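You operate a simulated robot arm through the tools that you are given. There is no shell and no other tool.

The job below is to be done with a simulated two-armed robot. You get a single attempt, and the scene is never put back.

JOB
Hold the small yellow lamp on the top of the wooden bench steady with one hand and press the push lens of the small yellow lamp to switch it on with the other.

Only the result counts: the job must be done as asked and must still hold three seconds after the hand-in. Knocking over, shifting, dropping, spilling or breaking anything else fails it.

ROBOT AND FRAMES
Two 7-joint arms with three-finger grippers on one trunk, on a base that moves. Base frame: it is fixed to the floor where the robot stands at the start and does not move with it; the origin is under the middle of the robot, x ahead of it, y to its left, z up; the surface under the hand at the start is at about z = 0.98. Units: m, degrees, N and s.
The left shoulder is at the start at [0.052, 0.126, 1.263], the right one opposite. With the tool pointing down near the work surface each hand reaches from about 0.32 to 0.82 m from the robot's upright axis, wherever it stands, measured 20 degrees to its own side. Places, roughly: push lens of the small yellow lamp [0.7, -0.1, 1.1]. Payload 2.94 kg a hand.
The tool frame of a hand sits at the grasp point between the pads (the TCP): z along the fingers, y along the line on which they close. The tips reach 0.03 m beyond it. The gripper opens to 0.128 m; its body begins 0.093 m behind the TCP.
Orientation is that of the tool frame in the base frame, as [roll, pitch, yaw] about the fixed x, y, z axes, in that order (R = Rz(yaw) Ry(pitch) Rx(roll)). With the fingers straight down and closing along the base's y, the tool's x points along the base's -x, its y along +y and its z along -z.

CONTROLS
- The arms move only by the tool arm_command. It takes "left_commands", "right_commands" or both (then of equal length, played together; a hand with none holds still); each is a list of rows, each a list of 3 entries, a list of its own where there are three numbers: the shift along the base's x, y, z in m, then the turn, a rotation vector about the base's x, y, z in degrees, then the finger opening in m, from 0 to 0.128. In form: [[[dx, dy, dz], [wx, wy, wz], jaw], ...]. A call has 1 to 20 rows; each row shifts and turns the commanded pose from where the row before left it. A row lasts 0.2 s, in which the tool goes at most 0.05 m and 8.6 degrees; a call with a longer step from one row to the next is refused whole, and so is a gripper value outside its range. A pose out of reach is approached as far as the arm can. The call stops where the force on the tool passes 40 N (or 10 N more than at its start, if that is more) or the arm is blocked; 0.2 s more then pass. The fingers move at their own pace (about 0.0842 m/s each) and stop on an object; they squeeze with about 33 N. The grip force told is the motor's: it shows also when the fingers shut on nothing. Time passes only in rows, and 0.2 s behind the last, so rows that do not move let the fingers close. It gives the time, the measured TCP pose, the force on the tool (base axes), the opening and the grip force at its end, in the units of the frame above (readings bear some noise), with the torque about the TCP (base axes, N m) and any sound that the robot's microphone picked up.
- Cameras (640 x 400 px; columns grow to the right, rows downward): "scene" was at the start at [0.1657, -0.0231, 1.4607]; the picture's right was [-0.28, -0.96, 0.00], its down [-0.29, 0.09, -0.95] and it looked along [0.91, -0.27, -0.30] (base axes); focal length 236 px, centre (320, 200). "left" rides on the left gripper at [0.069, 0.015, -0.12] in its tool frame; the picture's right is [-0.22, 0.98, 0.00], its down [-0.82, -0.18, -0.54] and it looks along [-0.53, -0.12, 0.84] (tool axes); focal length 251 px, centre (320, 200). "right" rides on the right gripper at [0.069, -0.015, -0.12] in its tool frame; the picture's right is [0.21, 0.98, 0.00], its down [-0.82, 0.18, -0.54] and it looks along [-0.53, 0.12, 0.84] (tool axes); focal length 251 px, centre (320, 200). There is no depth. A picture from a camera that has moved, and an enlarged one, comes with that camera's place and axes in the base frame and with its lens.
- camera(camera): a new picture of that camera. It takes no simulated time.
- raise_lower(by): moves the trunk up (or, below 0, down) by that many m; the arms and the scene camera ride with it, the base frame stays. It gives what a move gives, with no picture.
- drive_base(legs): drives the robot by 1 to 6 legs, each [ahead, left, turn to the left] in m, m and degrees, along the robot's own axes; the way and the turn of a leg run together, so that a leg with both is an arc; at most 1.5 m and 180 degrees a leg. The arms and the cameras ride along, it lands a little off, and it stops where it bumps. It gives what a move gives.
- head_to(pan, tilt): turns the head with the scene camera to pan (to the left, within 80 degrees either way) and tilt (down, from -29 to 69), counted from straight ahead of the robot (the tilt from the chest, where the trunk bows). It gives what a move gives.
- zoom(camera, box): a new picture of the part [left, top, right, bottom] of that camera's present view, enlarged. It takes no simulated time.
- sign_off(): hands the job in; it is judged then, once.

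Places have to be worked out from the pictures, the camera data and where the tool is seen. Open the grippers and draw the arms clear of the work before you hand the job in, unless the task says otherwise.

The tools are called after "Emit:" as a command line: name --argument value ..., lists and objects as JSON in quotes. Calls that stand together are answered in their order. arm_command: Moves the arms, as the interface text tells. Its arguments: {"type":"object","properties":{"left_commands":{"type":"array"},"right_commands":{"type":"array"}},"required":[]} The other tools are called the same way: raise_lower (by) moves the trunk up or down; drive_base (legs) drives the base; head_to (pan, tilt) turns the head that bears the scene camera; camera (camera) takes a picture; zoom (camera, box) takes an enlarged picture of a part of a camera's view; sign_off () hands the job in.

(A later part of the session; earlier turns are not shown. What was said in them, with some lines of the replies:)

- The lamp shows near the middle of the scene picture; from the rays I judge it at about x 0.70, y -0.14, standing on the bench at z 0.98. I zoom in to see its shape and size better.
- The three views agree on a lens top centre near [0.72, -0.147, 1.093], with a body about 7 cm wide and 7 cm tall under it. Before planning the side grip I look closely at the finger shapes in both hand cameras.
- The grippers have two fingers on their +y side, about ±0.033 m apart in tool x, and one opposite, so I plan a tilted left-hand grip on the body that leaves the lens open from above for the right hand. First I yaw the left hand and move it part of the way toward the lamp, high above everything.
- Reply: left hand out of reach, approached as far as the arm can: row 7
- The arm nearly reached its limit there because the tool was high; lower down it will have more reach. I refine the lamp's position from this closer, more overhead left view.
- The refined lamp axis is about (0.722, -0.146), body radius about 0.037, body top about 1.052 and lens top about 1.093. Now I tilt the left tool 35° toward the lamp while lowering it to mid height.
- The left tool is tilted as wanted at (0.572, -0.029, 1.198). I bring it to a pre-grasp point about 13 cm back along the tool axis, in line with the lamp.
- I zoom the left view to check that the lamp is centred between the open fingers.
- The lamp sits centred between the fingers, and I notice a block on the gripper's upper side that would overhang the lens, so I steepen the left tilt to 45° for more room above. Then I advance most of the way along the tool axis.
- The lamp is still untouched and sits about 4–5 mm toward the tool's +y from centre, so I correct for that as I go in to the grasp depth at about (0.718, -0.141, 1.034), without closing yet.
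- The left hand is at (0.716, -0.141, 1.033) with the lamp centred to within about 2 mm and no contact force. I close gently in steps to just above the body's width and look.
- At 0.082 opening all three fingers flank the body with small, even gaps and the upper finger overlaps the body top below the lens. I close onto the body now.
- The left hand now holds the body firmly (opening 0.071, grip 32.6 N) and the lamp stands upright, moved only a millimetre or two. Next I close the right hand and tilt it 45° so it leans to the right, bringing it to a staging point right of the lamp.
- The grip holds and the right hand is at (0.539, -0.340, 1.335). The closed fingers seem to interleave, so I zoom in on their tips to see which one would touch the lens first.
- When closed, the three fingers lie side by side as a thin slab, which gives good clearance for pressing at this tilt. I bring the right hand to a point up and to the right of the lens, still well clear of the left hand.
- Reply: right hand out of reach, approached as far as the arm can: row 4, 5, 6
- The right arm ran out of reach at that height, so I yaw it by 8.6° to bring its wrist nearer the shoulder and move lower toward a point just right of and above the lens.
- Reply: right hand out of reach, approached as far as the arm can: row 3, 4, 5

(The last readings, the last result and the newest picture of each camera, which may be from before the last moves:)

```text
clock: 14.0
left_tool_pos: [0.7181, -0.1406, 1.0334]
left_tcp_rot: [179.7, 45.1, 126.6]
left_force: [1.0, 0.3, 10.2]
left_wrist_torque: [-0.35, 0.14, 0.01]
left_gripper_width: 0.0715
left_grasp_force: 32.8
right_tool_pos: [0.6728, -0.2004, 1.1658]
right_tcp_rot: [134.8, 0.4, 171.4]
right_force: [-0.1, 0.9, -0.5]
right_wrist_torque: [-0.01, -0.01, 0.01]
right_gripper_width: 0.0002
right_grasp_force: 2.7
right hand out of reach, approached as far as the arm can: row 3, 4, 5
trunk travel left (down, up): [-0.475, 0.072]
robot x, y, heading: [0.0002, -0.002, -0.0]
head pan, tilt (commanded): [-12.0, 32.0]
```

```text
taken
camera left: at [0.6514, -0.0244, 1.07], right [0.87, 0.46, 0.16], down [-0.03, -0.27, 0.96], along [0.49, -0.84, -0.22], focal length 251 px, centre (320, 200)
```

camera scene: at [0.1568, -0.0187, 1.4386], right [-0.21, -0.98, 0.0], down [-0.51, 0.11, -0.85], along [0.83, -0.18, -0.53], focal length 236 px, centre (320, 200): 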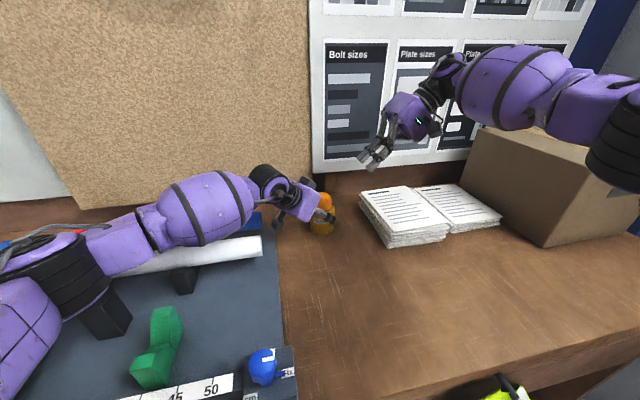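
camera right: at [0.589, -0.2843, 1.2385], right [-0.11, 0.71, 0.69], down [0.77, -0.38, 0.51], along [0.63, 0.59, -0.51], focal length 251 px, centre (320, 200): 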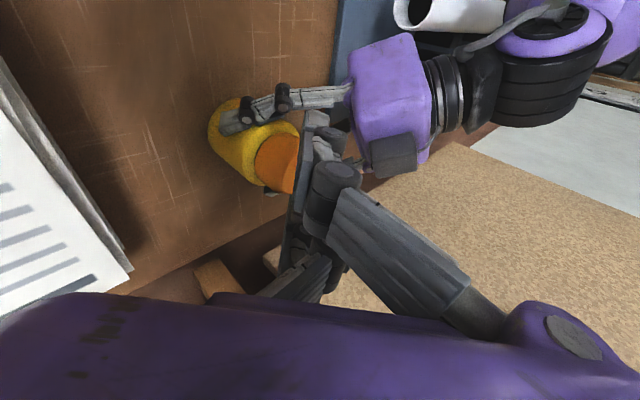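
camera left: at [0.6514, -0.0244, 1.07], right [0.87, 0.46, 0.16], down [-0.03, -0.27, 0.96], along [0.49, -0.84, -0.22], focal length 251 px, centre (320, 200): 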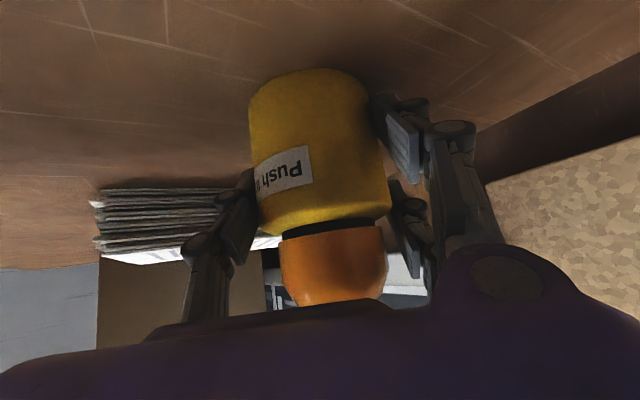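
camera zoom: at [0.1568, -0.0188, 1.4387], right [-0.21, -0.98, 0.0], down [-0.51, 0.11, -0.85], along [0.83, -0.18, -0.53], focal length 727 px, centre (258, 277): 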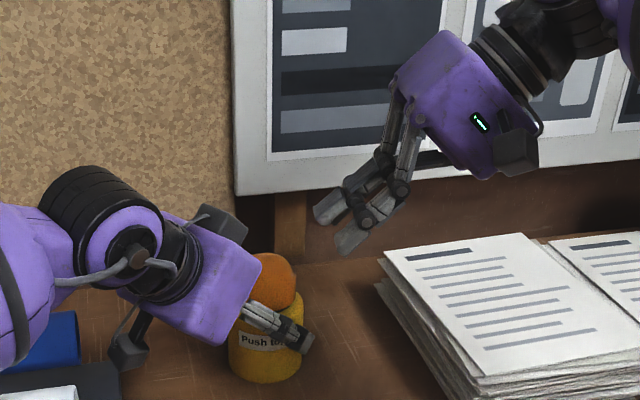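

The right arm stops about 5 cm short in x with this sideways lean, probably a wrist limit. I back off a little and yaw the tool further so it comes from the front-right, where the arm should reach more easily.

Emit:
arm_command --right_commands '[[[-0.006, -0.012, 0.015], [0, 0, 0], 0.0], [[0, -0.01, 0.01], [0, 0, -7.2], 0.0], [[0, 0, 0], [0, 0, -7.2], 0.0], [[0, 0, 0], [0, 0, -7.2], 0.0], [[0, 0, 0], [0, 0, 0], 0.0]]'

Emit:
arm_command --right_commands '[[[0.02, 0.002, 0.0], [0, 0, 0], 0.0], [[0.02, 0.002, 0.0], [0, 0, 0], 0.0], [[0.02, 0.002, 0.0], [0, 0, 0], 0.0], [[0, 0, 0], [0, 0, 0], 0.0]]'

Emit:
camera --camera "right"

Emit:
camera --camera "scene"

```text
clock: 15.2
left_tool_pos: [0.7193, -0.1416, 1.0341]
left_tcp_rot: [179.7, 45.0, 126.5]
left_force: [1.4, 0.4, 11.7]
left_wrist_torque: [-0.41, 0.11, 0.03]
left_gripper_width: 0.0712
left_grasp_force: 32.5
right_tool_pos: [0.6683, -0.2234, 1.1895]
right_tcp_rot: [134.7, 0.2, 149.7]
right_force: [0.5, 0.2, -0.5]
right_wrist_torque: [-0.01, 0.0, -0.04]
right_gripper_width: 0.0
right_grasp_force: 3.2
trunk travel left (down, up): [-0.475, 0.072]
robot x, y, heading: [-0.0008, -0.0018, -0.0]
head pan, tilt (commanded): [-12.0, 32.0]
```

```text
clock: 16.2
left_tool_pos: [0.7195, -0.1429, 1.0339]
left_tcp_rot: [179.7, 45.1, 126.5]
left_force: [1.7, -0.1, 12.5]
left_wrist_torque: [-0.5, 0.13, 0.03]
left_gripper_width: 0.0712
left_grasp_force: 33.0
right_tool_pos: [0.7298, -0.2162, 1.1894]
right_tcp_rot: [134.6, 0.2, 149.8]
right_force: [-0.5, 0.1, 1.0]
right_wrist_torque: [0.04, -0.02, -0.02]
right_gripper_width: 0.0001
right_grasp_force: 3.1
trunk travel left (down, up): [-0.475, 0.072]
robot x, y, heading: [-0.0009, -0.0018, -0.2]
head pan, tilt (commanded): [-12.0, 32.0]
```

```text
taken
camera right: at [0.6207, -0.264, 1.2612], right [0.16, 0.7, 0.69], down [0.58, -0.63, 0.51], along [0.8, 0.32, -0.51], focal length 251 px, centre (320, 200)
```

right: 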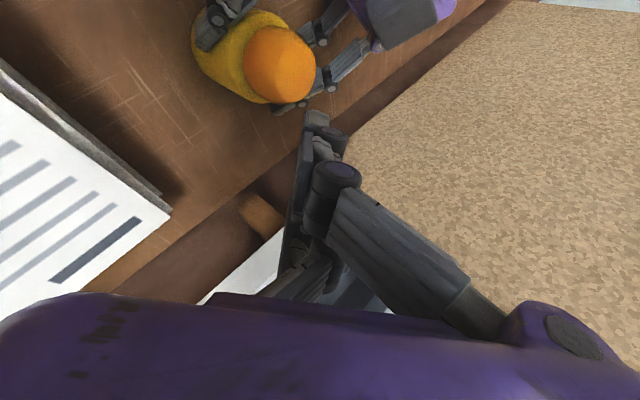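

```text
taken
camera scene: at [0.1568, -0.0188, 1.4387], right [-0.21, -0.98, 0.0], down [-0.51, 0.11, -0.85], along [0.83, -0.18, -0.53], focal length 236 px, centre (320, 200)
```

scene: 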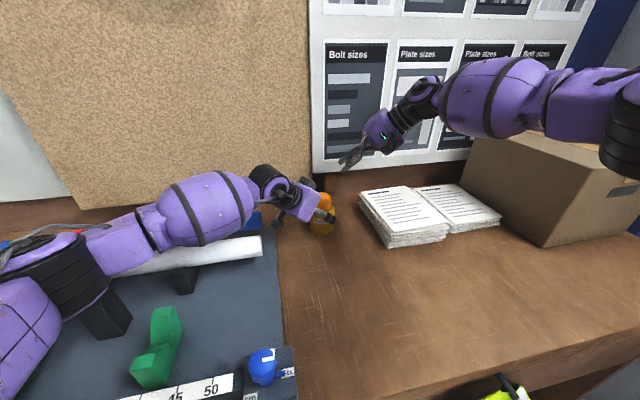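

Now the right arm reaches x = 0.73 freely. I zoom in to locate the fingertips relative to the lens before descending.

Emit:
zoom --camera "right" --box '[180, 0, 400, 180]'

Emit:
zoom --camera "scene" --box '[270, 120, 410, 240]'

```text
2.22 times, centred on (290, 90) of right
camera zoom: at [0.6207, -0.264, 1.2612], right [0.16, 0.7, 0.69], down [0.58, -0.63, 0.51], along [0.8, 0.32, -0.51], focal length 559 px, centre (387, 444)
```

zoom: 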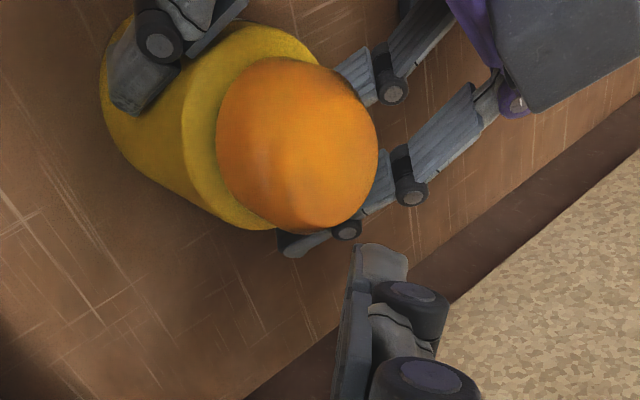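

```text
3.33 times, centred on (340, 180) of scene
camera zoom: at [0.1568, -0.0188, 1.4387], right [-0.21, -0.98, 0.0], down [-0.51, 0.11, -0.85], along [0.83, -0.18, -0.53], focal length 788 px, centre (253, 267)
```

zoom: 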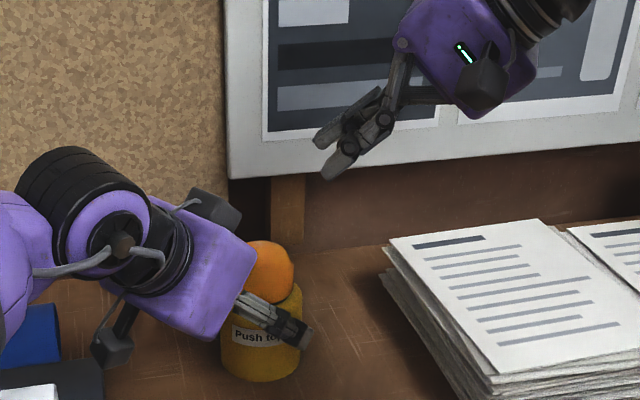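

From the scene view the near finger's tip lies about 1.5 cm beyond the tool point and is the lowest part; I'll press the lens with it. I move it to roughly 2.5 cm above the lens centre.

Emit:
arm_command --right_commands '[[[0.0074, 0.0167, -0.0167], [0, 0, 0], 0.0], [[0.0074, 0.0167, -0.0167], [0, 0, 0], 0.0], [[0.0074, 0.0167, -0.0167], [0, 0, 0], 0.0], [[0, 0, 0], [0, 0, 0], 0.0]]'

Emit:
camera --camera "right"

Emit:
zoom --camera "scene" --box '[270, 130, 390, 240]'

Emit:
camera --camera "left"

```text
clock: 17.2
left_tool_pos: [0.7184, -0.141, 1.0345]
left_tcp_rot: [179.5, 45.0, 126.4]
left_force: [0.7, 0.7, 13.7]
left_wrist_torque: [-0.49, 0.13, -0.04]
left_gripper_width: 0.0714
left_grasp_force: 33.0
right_tool_pos: [0.7172, -0.1747, 1.1428]
right_tcp_rot: [134.7, 0.4, 149.9]
right_force: [0.4, -0.5, -1.1]
right_wrist_torque: [-0.01, -0.02, 0.02]
right_gripper_width: 0.0
right_grasp_force: 3.2
right hand out of reach, approached as far as the arm can: row 1, 2, 3
trunk travel left (down, up): [-0.475, 0.072]
robot x, y, heading: [0.0007, -0.0012, 0.0]
head pan, tilt (commanded): [-12.0, 32.0]
```

```text
taken
camera right: at [0.6097, -0.2212, 1.2146], right [0.16, 0.7, 0.69], down [0.58, -0.63, 0.51], along [0.8, 0.32, -0.51], focal length 251 px, centre (320, 200)
```

right: 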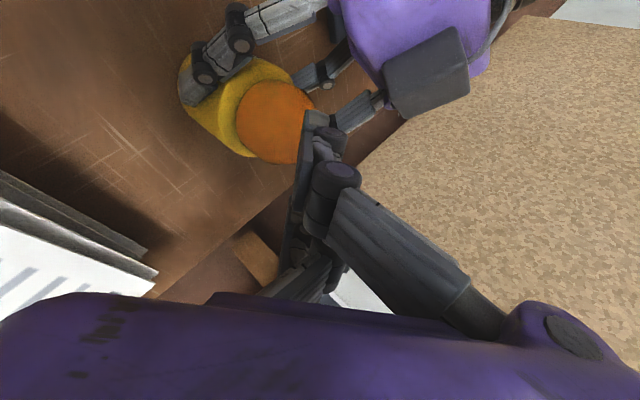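

```text
3.64 times, centred on (330, 185) of scene
camera zoom: at [0.1568, -0.0188, 1.4387], right [-0.21, -0.98, 0.0], down [-0.51, 0.11, -0.85], along [0.83, -0.18, -0.53], focal length 859 px, centre (284, 254)
```

zoom: 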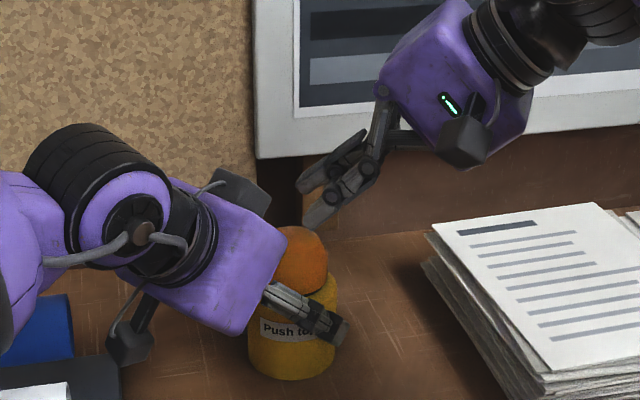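

```text
taken
camera left: at [0.6514, -0.0244, 1.0699], right [0.87, 0.46, 0.16], down [-0.03, -0.27, 0.96], along [0.49, -0.84, -0.22], focal length 251 px, centre (320, 200)
```

left: 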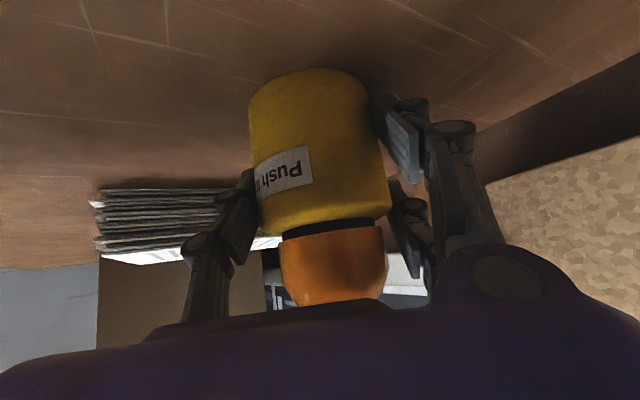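

The reach limit bit again near x = 0.72; more yaw toward straight-ahead clearly helps, so I back off 4 cm, yaw another 15°, and try the point above the lens again.

Emit:
arm_command --right_commands '[[[-0.01, -0.02, 0.02], [0, 0, 0], 0.0], [[-0.005, -0.01, 0.01], [0, 0, -7.5], 0.0], [[0, 0, 0], [0, 0, -7.5], 0.0], [[0.015, 0, 0], [0, 0, 0], 0.0], [[0.015, 0, 0], [0, 0, 0], 0.0], [[0.015, 0, 0], [0, 0, 0], 0.0], [[0, 0, 0], [0, 0, 0], 0.0]]'

```text
clock: 18.8
left_tool_pos: [0.7183, -0.1417, 1.0348]
left_tcp_rot: [179.7, 45.1, 126.5]
left_force: [1.9, -1.2, 14.1]
left_wrist_torque: [-0.48, 0.12, -0.02]
left_gripper_width: 0.0712
left_grasp_force: 33.4
right_tool_pos: [0.7497, -0.2065, 1.1733]
right_tcp_rot: [134.7, 0.2, 134.7]
right_force: [0.3, 0.3, -0.4]
right_wrist_torque: [0.03, 0.0, 0.01]
right_gripper_width: 0.0
right_grasp_force: 3.5
trunk travel left (down, up): [-0.475, 0.072]
robot x, y, heading: [-0.0017, -0.004, 0.0]
head pan, tilt (commanded): [-12.0, 32.0]
```

With 45° of yaw it reached (0.750, -0.207, 1.173) without a limit. I now move diagonally toward the point about 2.5 cm above the lens.

Emit:
arm_command --right_commands '[[[-0.001, 0.0115, -0.0113], [0, 0, 0], 0.0], [[-0.001, 0.0115, -0.0113], [0, 0, 0], 0.0], [[-0.001, 0.0115, -0.0113], [0, 0, 0], 0.0], [[0, 0, 0], [0, 0, 0], 0.0]]'

Emit:
camera --camera "right"

Emit:
zoom --camera "scene" --box '[270, 140, 370, 230]'

```text
clock: 19.8
left_tool_pos: [0.7174, -0.1423, 1.0336]
left_tcp_rot: [179.6, 45.1, 126.6]
left_force: [1.5, 0.7, 12.4]
left_wrist_torque: [-0.39, 0.1, -0.06]
left_gripper_width: 0.0714
left_grasp_force: 32.9
right_tool_pos: [0.7418, -0.1713, 1.1409]
right_tcp_rot: [134.6, 0.2, 134.7]
right_force: [0.4, -0.1, 0.1]
right_wrist_torque: [0.01, -0.01, 0.01]
right_gripper_width: 0.0002
right_grasp_force: 3.2
right hand out of reach, approached as far as the arm can: row 3
trunk travel left (down, up): [-0.475, 0.072]
robot x, y, heading: [0.0012, -0.0011, 0.1]
head pan, tilt (commanded): [-12.0, 32.0]
```

```text
taken
camera right: at [0.6248, -0.1887, 1.213], right [0.33, 0.64, 0.69], down [0.39, -0.76, 0.51], along [0.86, 0.1, -0.51], focal length 251 px, centre (320, 200)
```

right: 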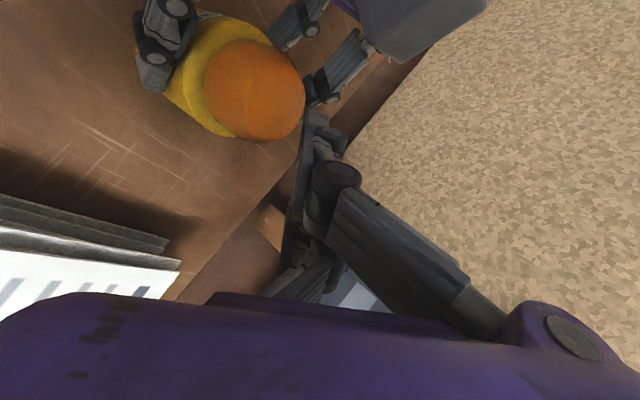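

```text
4.44 times, centred on (320, 185) of scene
camera zoom: at [0.1568, -0.0188, 1.4386], right [-0.21, -0.98, 0.0], down [-0.51, 0.11, -0.85], along [0.83, -0.18, -0.53], focal length 1050 px, centre (320, 267)
```

zoom: 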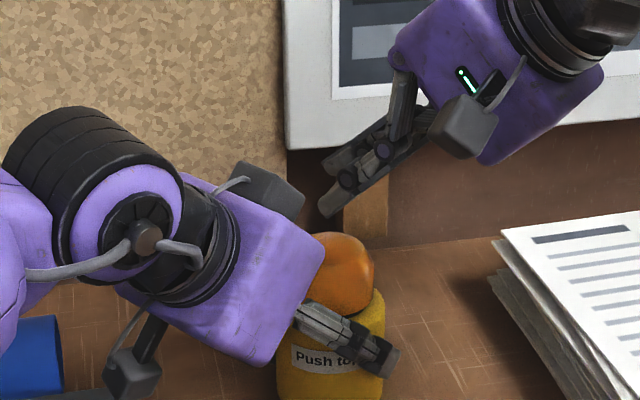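

The near fingertip now sits right over the lens centre, about 2.6 cm above it by both views. I descend straight down 2 cm in small steps and check.

Emit:
arm_command --right_commands '[[[0, 0, -0.005], [0, 0, 0], 0.0], [[0, 0, -0.005], [0, 0, 0], 0.0], [[0, 0, -0.005], [0, 0, 0], 0.0], [[0, 0, -0.005], [0, 0, 0], 0.0], [[0, 0, 0], [0, 0, 0], 0.0]]'

Emit:
camera --camera "right"

Emit:
zoom --camera "scene" --box '[270, 140, 370, 230]'

```text
clock: 21.0
left_tool_pos: [0.7191, -0.1416, 1.0338]
left_tcp_rot: [179.8, 45.1, 126.5]
left_force: [0.9, -0.5, 13.4]
left_wrist_torque: [-0.39, 0.14, -0.06]
left_gripper_width: 0.0711
left_grasp_force: 33.1
right_tool_pos: [0.7384, -0.1724, 1.1201]
right_tcp_rot: [134.7, 0.2, 134.9]
right_force: [-0.8, 0.4, -0.5]
right_wrist_torque: [0.01, 0.0, 0.01]
right_gripper_width: 0.0
right_grasp_force: 2.7
right hand out of reach, approached as far as the arm can: row 4
trunk travel left (down, up): [-0.475, 0.072]
robot x, y, heading: [0.001, 0.0015, 0.2]
head pan, tilt (commanded): [-12.0, 32.0]
```

```text
taken
camera right: at [0.6216, -0.1906, 1.1936], right [0.33, 0.64, 0.69], down [0.4, -0.76, 0.51], along [0.86, 0.1, -0.51], focal length 251 px, centre (320, 200)
```

right: 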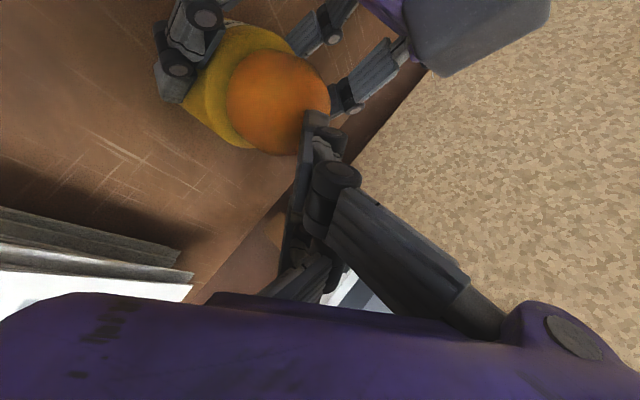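

```text
4.44 times, centred on (320, 185) of scene
camera zoom: at [0.1568, -0.0188, 1.4386], right [-0.21, -0.98, 0.0], down [-0.51, 0.11, -0.85], along [0.83, -0.18, -0.53], focal length 1050 px, centre (320, 267)
```

zoom: 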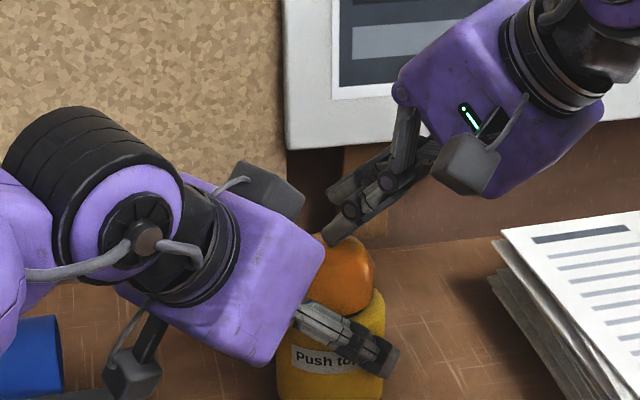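

The tip is now about 6 mm above the lens and right over it, with no contact yet. I continue down in 3 mm steps, easing slightly toward the robot to stay inside the reach.

Emit:
arm_command --right_commands '[[[-0.001, 0.001, -0.003], [0, 0, 0], 0.0], [[-0.001, 0.001, -0.003], [0, 0, 0], 0.0], [[0, 0, 0], [0, 0, 0], 0.0]]'

Emit:
zoom --camera "scene" --box '[280, 150, 360, 220]'

Emit:
camera --camera "right"

```text
clock: 21.8
left_tool_pos: [0.7178, -0.142, 1.0343]
left_tcp_rot: [179.6, 45.1, 126.6]
left_force: [1.6, -0.7, 12.3]
left_wrist_torque: [-0.4, 0.06, -0.05]
left_gripper_width: 0.0713
left_grasp_force: 32.7
right_tool_pos: [0.7372, -0.1709, 1.1158]
right_tcp_rot: [134.6, 0.2, 134.8]
right_force: [0.4, -0.3, 3.4]
right_wrist_torque: [0.08, 0.02, -0.04]
right_gripper_width: 0.0001
right_grasp_force: 2.8
trunk travel left (down, up): [-0.475, 0.072]
robot x, y, heading: [0.0033, -0.0042, -0.0]
head pan, tilt (commanded): [-12.0, 32.0]
heard: click
```

```text
5.71 times, centred on (320, 185) of scene
camera zoom: at [0.1568, -0.0188, 1.4387], right [-0.21, -0.98, 0.0], down [-0.51, 0.11, -0.85], along [0.83, -0.18, -0.53], focal length 1350 px, centre (320, 286)
```

zoom: 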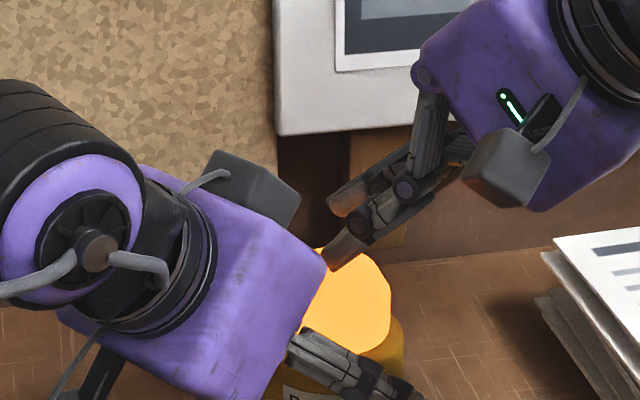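

```text
taken
camera right: at [0.6196, -0.1896, 1.1886], right [0.33, 0.64, 0.69], down [0.4, -0.76, 0.51], along [0.86, 0.1, -0.51], focal length 251 px, centre (320, 200)
```

right: 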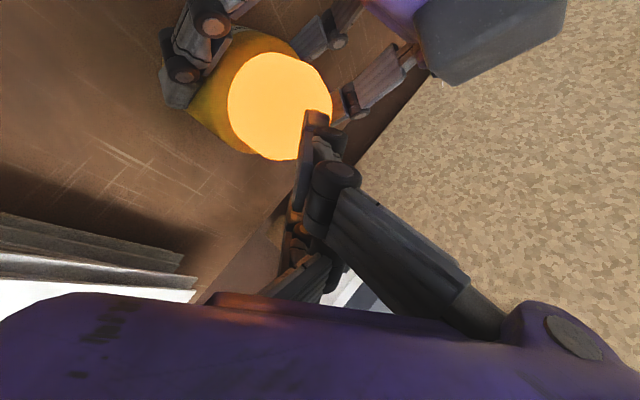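

A click was heard and the lens is glowing: the lamp is on. I lift the right hand straight up off the lens, then draw it up and right, while the left still holds.

Emit:
arm_command --right_commands '[[[0, 0, 0.006], [0, 0, 0], 0.0], [[0, 0, 0.012], [0, 0, 0], 0.0], [[0, -0.005, 0.02], [0, 0, 0], 0.0], [[-0.01, -0.02, 0.025], [0, 0, 0], 0.0], [[-0.02, -0.025, 0.02], [0, 0, 0], 0.0], [[-0.03, -0.03, 0.02], [0, 0, 0], 0.0], [[-0.03, -0.03, 0.02], [0, 0, 0], 0.0], [[0, 0, 0], [0, 0, 0], 0.0]]'

Emit:
camera --camera "scene"

Emit:
camera --camera "left"

Emit:
camera --camera "right"

```text
clock: 23.6
left_tool_pos: [0.7178, -0.1406, 1.034]
left_tcp_rot: [179.7, 45.1, 126.6]
left_force: [0.9, -0.1, 12.5]
left_wrist_torque: [-0.38, 0.2, -0.06]
left_gripper_width: 0.0715
left_grasp_force: 33.1
right_tool_pos: [0.6467, -0.2815, 1.2385]
right_tcp_rot: [134.6, 0.1, 134.8]
right_force: [-0.4, 0.4, 1.7]
right_wrist_torque: [-0.03, -0.02, -0.04]
right_gripper_width: 0.0002
right_grasp_force: 3.2
trunk travel left (down, up): [-0.475, 0.072]
robot x, y, heading: [0.0002, 0.0021, -0.1]
head pan, tilt (commanded): [-12.0, 32.0]
```

```text
taken
camera scene: at [0.1568, -0.0188, 1.4386], right [-0.21, -0.98, 0.0], down [-0.51, 0.11, -0.85], along [0.83, -0.17, -0.53], focal length 236 px, centre (320, 200)
```

scene: 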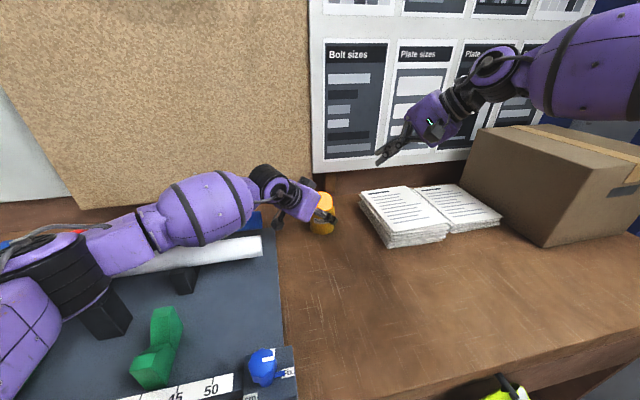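

```text
taken
camera left: at [0.6513, -0.0243, 1.0698], right [0.87, 0.46, 0.16], down [-0.03, -0.27, 0.96], along [0.49, -0.84, -0.22], focal length 251 px, centre (320, 200)
```

left: 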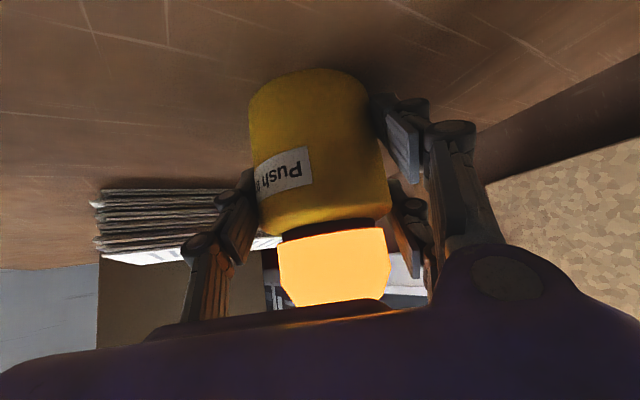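

```text
taken
camera right: at [0.5299, -0.2996, 1.3114], right [0.33, 0.64, 0.69], down [0.4, -0.76, 0.51], along [0.85, 0.1, -0.51], focal length 251 px, centre (320, 200)
```

right: 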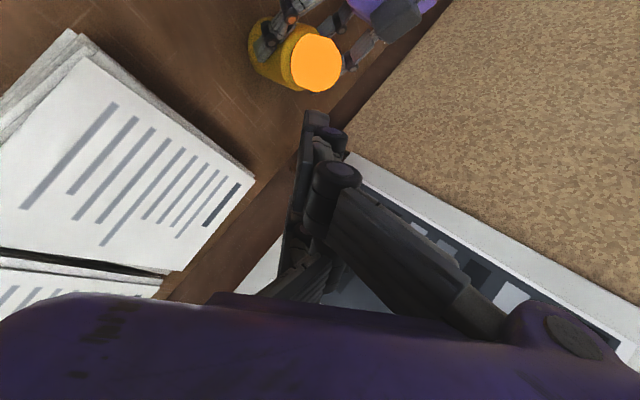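

The lamp stays lit with the right hand away, and nothing else moved. Now I open the left hand slowly in place so the fingers leave the body evenly.

Emit:
arm_command --left_commands '[[[0, 0, 0], [0, 0, 0], 0.073], [[0, 0, 0], [0, 0, 0], 0.076], [[0, 0, 0], [0, 0, 0], 0.08], [[0, 0, 0], [0, 0, 0], 0.088], [[0, 0, 0], [0, 0, 0], 0.1], [[0, 0, 0], [0, 0, 0], 0.115], [[0, 0, 0], [0, 0, 0], 0.128], [[0, 0, 0], [0, 0, 0], 0.128]]'

Emit:
camera --camera "left"

Emit:
zoom --camera "scene" --box '[250, 150, 370, 240]'

Emit:
zoom --camera "right" --box '[230, 0, 450, 140]'

```text
clock: 25.4
left_tool_pos: [0.7196, -0.1419, 1.0333]
left_tcp_rot: [179.7, 45.1, 126.6]
left_force: [0.5, 0.6, -0.2]
left_wrist_torque: [0.0, 0.04, -0.01]
left_gripper_width: 0.1283
left_grasp_force: 0.0
right_tool_pos: [0.6477, -0.2807, 1.2382]
right_tcp_rot: [134.7, 0.1, 134.9]
right_force: [0.6, 1.0, 0.3]
right_wrist_torque: [0.02, -0.01, -0.01]
right_gripper_width: 0.0
right_grasp_force: 2.6
trunk travel left (down, up): [-0.475, 0.072]
robot x, y, heading: [-0.0003, -0.0024, -0.0]
head pan, tilt (commanded): [-12.0, 32.0]
```

```text
taken
camera left: at [0.6513, -0.0246, 1.0688], right [0.87, 0.46, 0.16], down [-0.03, -0.27, 0.96], along [0.49, -0.84, -0.22], focal length 251 px, centre (320, 200)
```

left: 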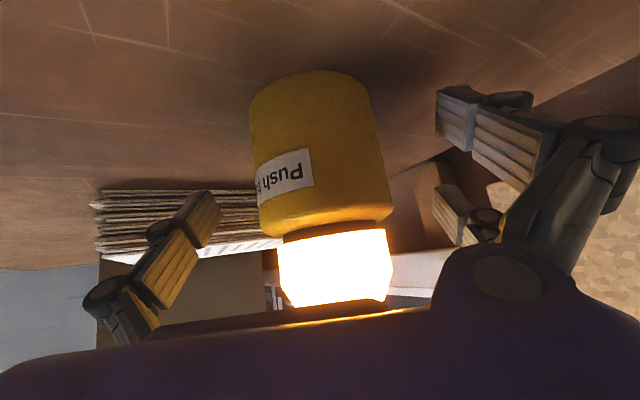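

```text
4.44 times, centred on (310, 195) of scene
camera zoom: at [0.1571, -0.0191, 1.4385], right [-0.21, -0.98, 0.0], down [-0.51, 0.11, -0.85], along [0.83, -0.17, -0.53], focal length 1050 px, centre (364, 222)
```

zoom: 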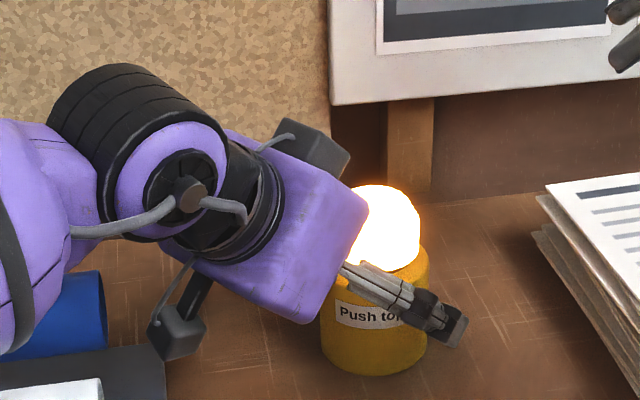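

```text
2.86 times, centred on (340, 70) of right
camera zoom: at [0.5305, -0.2998, 1.311], right [0.33, 0.64, 0.69], down [0.4, -0.76, 0.51], along [0.85, 0.1, -0.51], focal length 718 px, centre (263, 571)
```

zoom: 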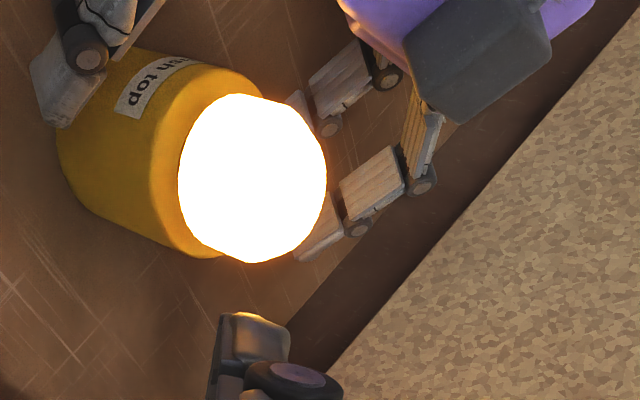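

All fingers are clear of the lamp, which stands still and glows brightly. I withdraw the left hand straight back along its approach line, and move the right hand further back and up at the same time.

Emit:
arm_command --left_commands '[[[-0.0085, 0.0113, 0.0141], [0, 0, 0], 0.128], [[-0.0106, 0.0142, 0.0177], [0, 0, 0], 0.128], [[-0.0127, 0.017, 0.0212], [0, 0, 0], 0.128], [[-0.0127, 0.017, 0.0212], [0, 0, 0], 0.128], [[-0.0127, 0.017, 0.0212], [0, 0, 0], 0.128], [[-0.0127, 0.017, 0.0212], [0, 0, 0], 0.128], [[0, 0, 0], [0, 0, 0], 0.128]]'

Emit:
camera --camera "scene"

Emit:
camera --camera "left"

```text
clock: 27.0
left_tool_pos: [0.6556, -0.0437, 1.1476]
left_tcp_rot: [-179.9, 45.0, 126.8]
left_force: [-1.0, -0.2, 0.1]
left_wrist_torque: [-0.02, -0.02, -0.01]
left_gripper_width: 0.1278
left_grasp_force: 0.0
right_tool_pos: [0.6542, -0.2807, 1.2365]
right_tcp_rot: [135.1, -0.1, 134.9]
right_force: [-0.2, -0.5, -0.4]
right_wrist_torque: [0.03, 0.0, 0.01]
right_gripper_width: 0.0
right_grasp_force: 2.9
trunk travel left (down, up): [-0.475, 0.072]
robot x, y, heading: [0.0007, -0.0006, 0.2]
head pan, tilt (commanded): [-12.0, 32.0]
```

```text
taken
camera scene: at [0.1638, -0.0162, 1.4378], right [-0.21, -0.98, 0.0], down [-0.52, 0.11, -0.85], along [0.83, -0.18, -0.53], focal length 236 px, centre (320, 200)
```

scene: 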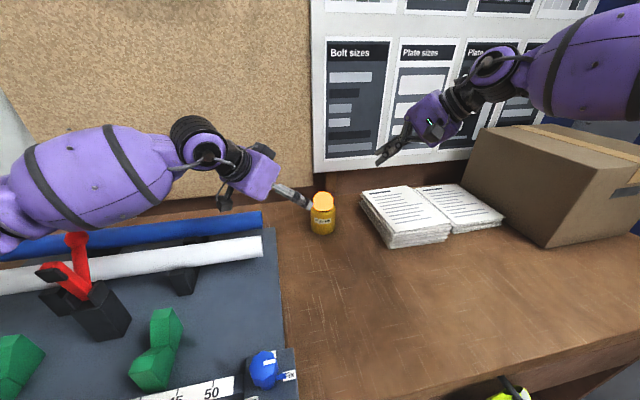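

```text
taken
camera left: at [0.5899, 0.0731, 1.1835], right [0.87, 0.46, 0.15], down [-0.02, -0.27, 0.96], along [0.49, -0.84, -0.22], focal length 251 px, centre (320, 200)
```

left: 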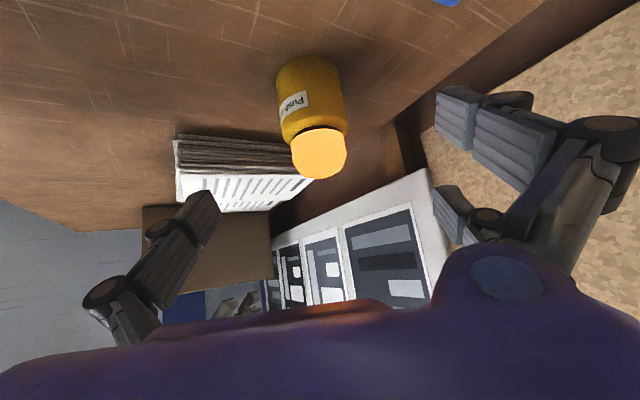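

The lamp glows and everything else (tubes, clamp, papers) is where it was. I draw both arms back and up, straightening the left tool and opening the right gripper on the way.

Emit:
arm_command --left_commands '[[[-0.016, 0.006, 0.033], [6, 4.5, 0], 0.128], [[-0.016, 0.006, 0.033], [6, 4.5, 0], 0.128], [[-0.016, 0.006, 0.033], [6, 4.5, 0], 0.128], [[-0.016, 0.006, 0.033], [6, 4.5, 0], 0.128], [[-0.016, 0.006, 0.033], [6, 4.5, 0], 0.128], [[-0.016, 0.006, 0.033], [6, 4.5, 0], 0.128], [[-0.03, 0.01, 0], [0, 0, 0], 0.128], [[-0.03, 0.01, 0], [0, 0, 0], 0.128]]' --right_commands '[[[-0.03, -0.005, 0.02], [0, 0, 0], 0.0], [[-0.03, -0.005, 0.02], [0, 0, 0], 0.0], [[-0.03, -0.005, 0.02], [0, 0, 0], 0.03], [[-0.03, -0.005, 0.02], [0, 0, 0], 0.06], [[-0.03, -0.005, 0.02], [0, 0, 0], 0.09], [[-0.03, -0.005, 0.02], [0, 0, 0], 0.128], [[0, 0, 0], [0, 0, 0], 0.128], [[0, 0, 0], [0, 0, 0], 0.128]]'

Emit:
camera --camera "scene"

Emit:
zoom --camera "scene" --box '[273, 175, 373, 255]'

```text
clock: 28.8
left_tool_pos: [0.4967, 0.0113, 1.3421]
left_tcp_rot: [-179.9, -0.1, 126.8]
left_force: [-0.8, -0.7, 0.2]
left_wrist_torque: [0.0, -0.02, 0.0]
left_gripper_width: 0.1281
left_grasp_force: 0.1
right_tool_pos: [0.4712, -0.3074, 1.3545]
right_tcp_rot: [135.0, 0.0, 134.8]
right_force: [-0.9, 0.2, 0.1]
right_wrist_torque: [-0.01, -0.02, -0.01]
right_gripper_width: 0.1276
right_grasp_force: 0.1
trunk travel left (down, up): [-0.475, 0.072]
robot x, y, heading: [-0.0001, -0.0005, -0.1]
head pan, tilt (commanded): [-12.0, 32.0]
```

```text
taken
camera scene: at [0.1631, -0.0149, 1.4379], right [-0.21, -0.98, 0.0], down [-0.52, 0.11, -0.85], along [0.83, -0.18, -0.53], focal length 236 px, centre (320, 200)
```

scene: 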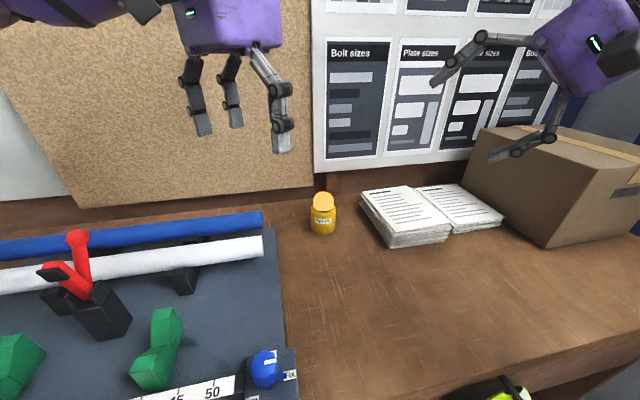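

```text
5.00 times, centred on (323, 215) of scene
camera zoom: at [0.1631, -0.0149, 1.4379], right [-0.21, -0.98, 0.0], down [-0.52, 0.11, -0.85], along [0.83, -0.18, -0.53], focal length 1182 px, centre (305, 125)
```

zoom: 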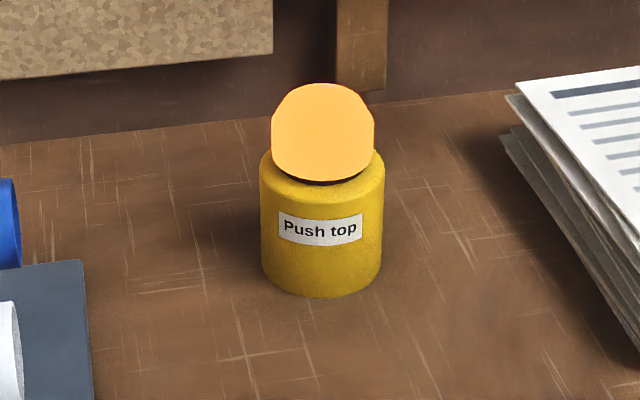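

The lamp stands upright and lit almost exactly where it was. Both grippers are open and clear, and nothing else has moved, so I hand the job in.

Emit:
sign_off

```text
The job is handed in.
```

The small yellow lamp is switched on and standing upright on the bench. I held its body with the left hand and pressed the lens with the right; there was a click and the lens lit. It was still lit after both hands let go.

- **Lamp position:** closing the left hand on it moved it about 2–3 mm, judged from the camera pictures.
- **Surroundings:** the papers, tubes, clamp and box look unmoved in the last picture.
- **Arms:** both grippers are open and drawn back clear of the bench.

The job is handed in. No result came back with the hand-in, so I can't confirm how it was judged.
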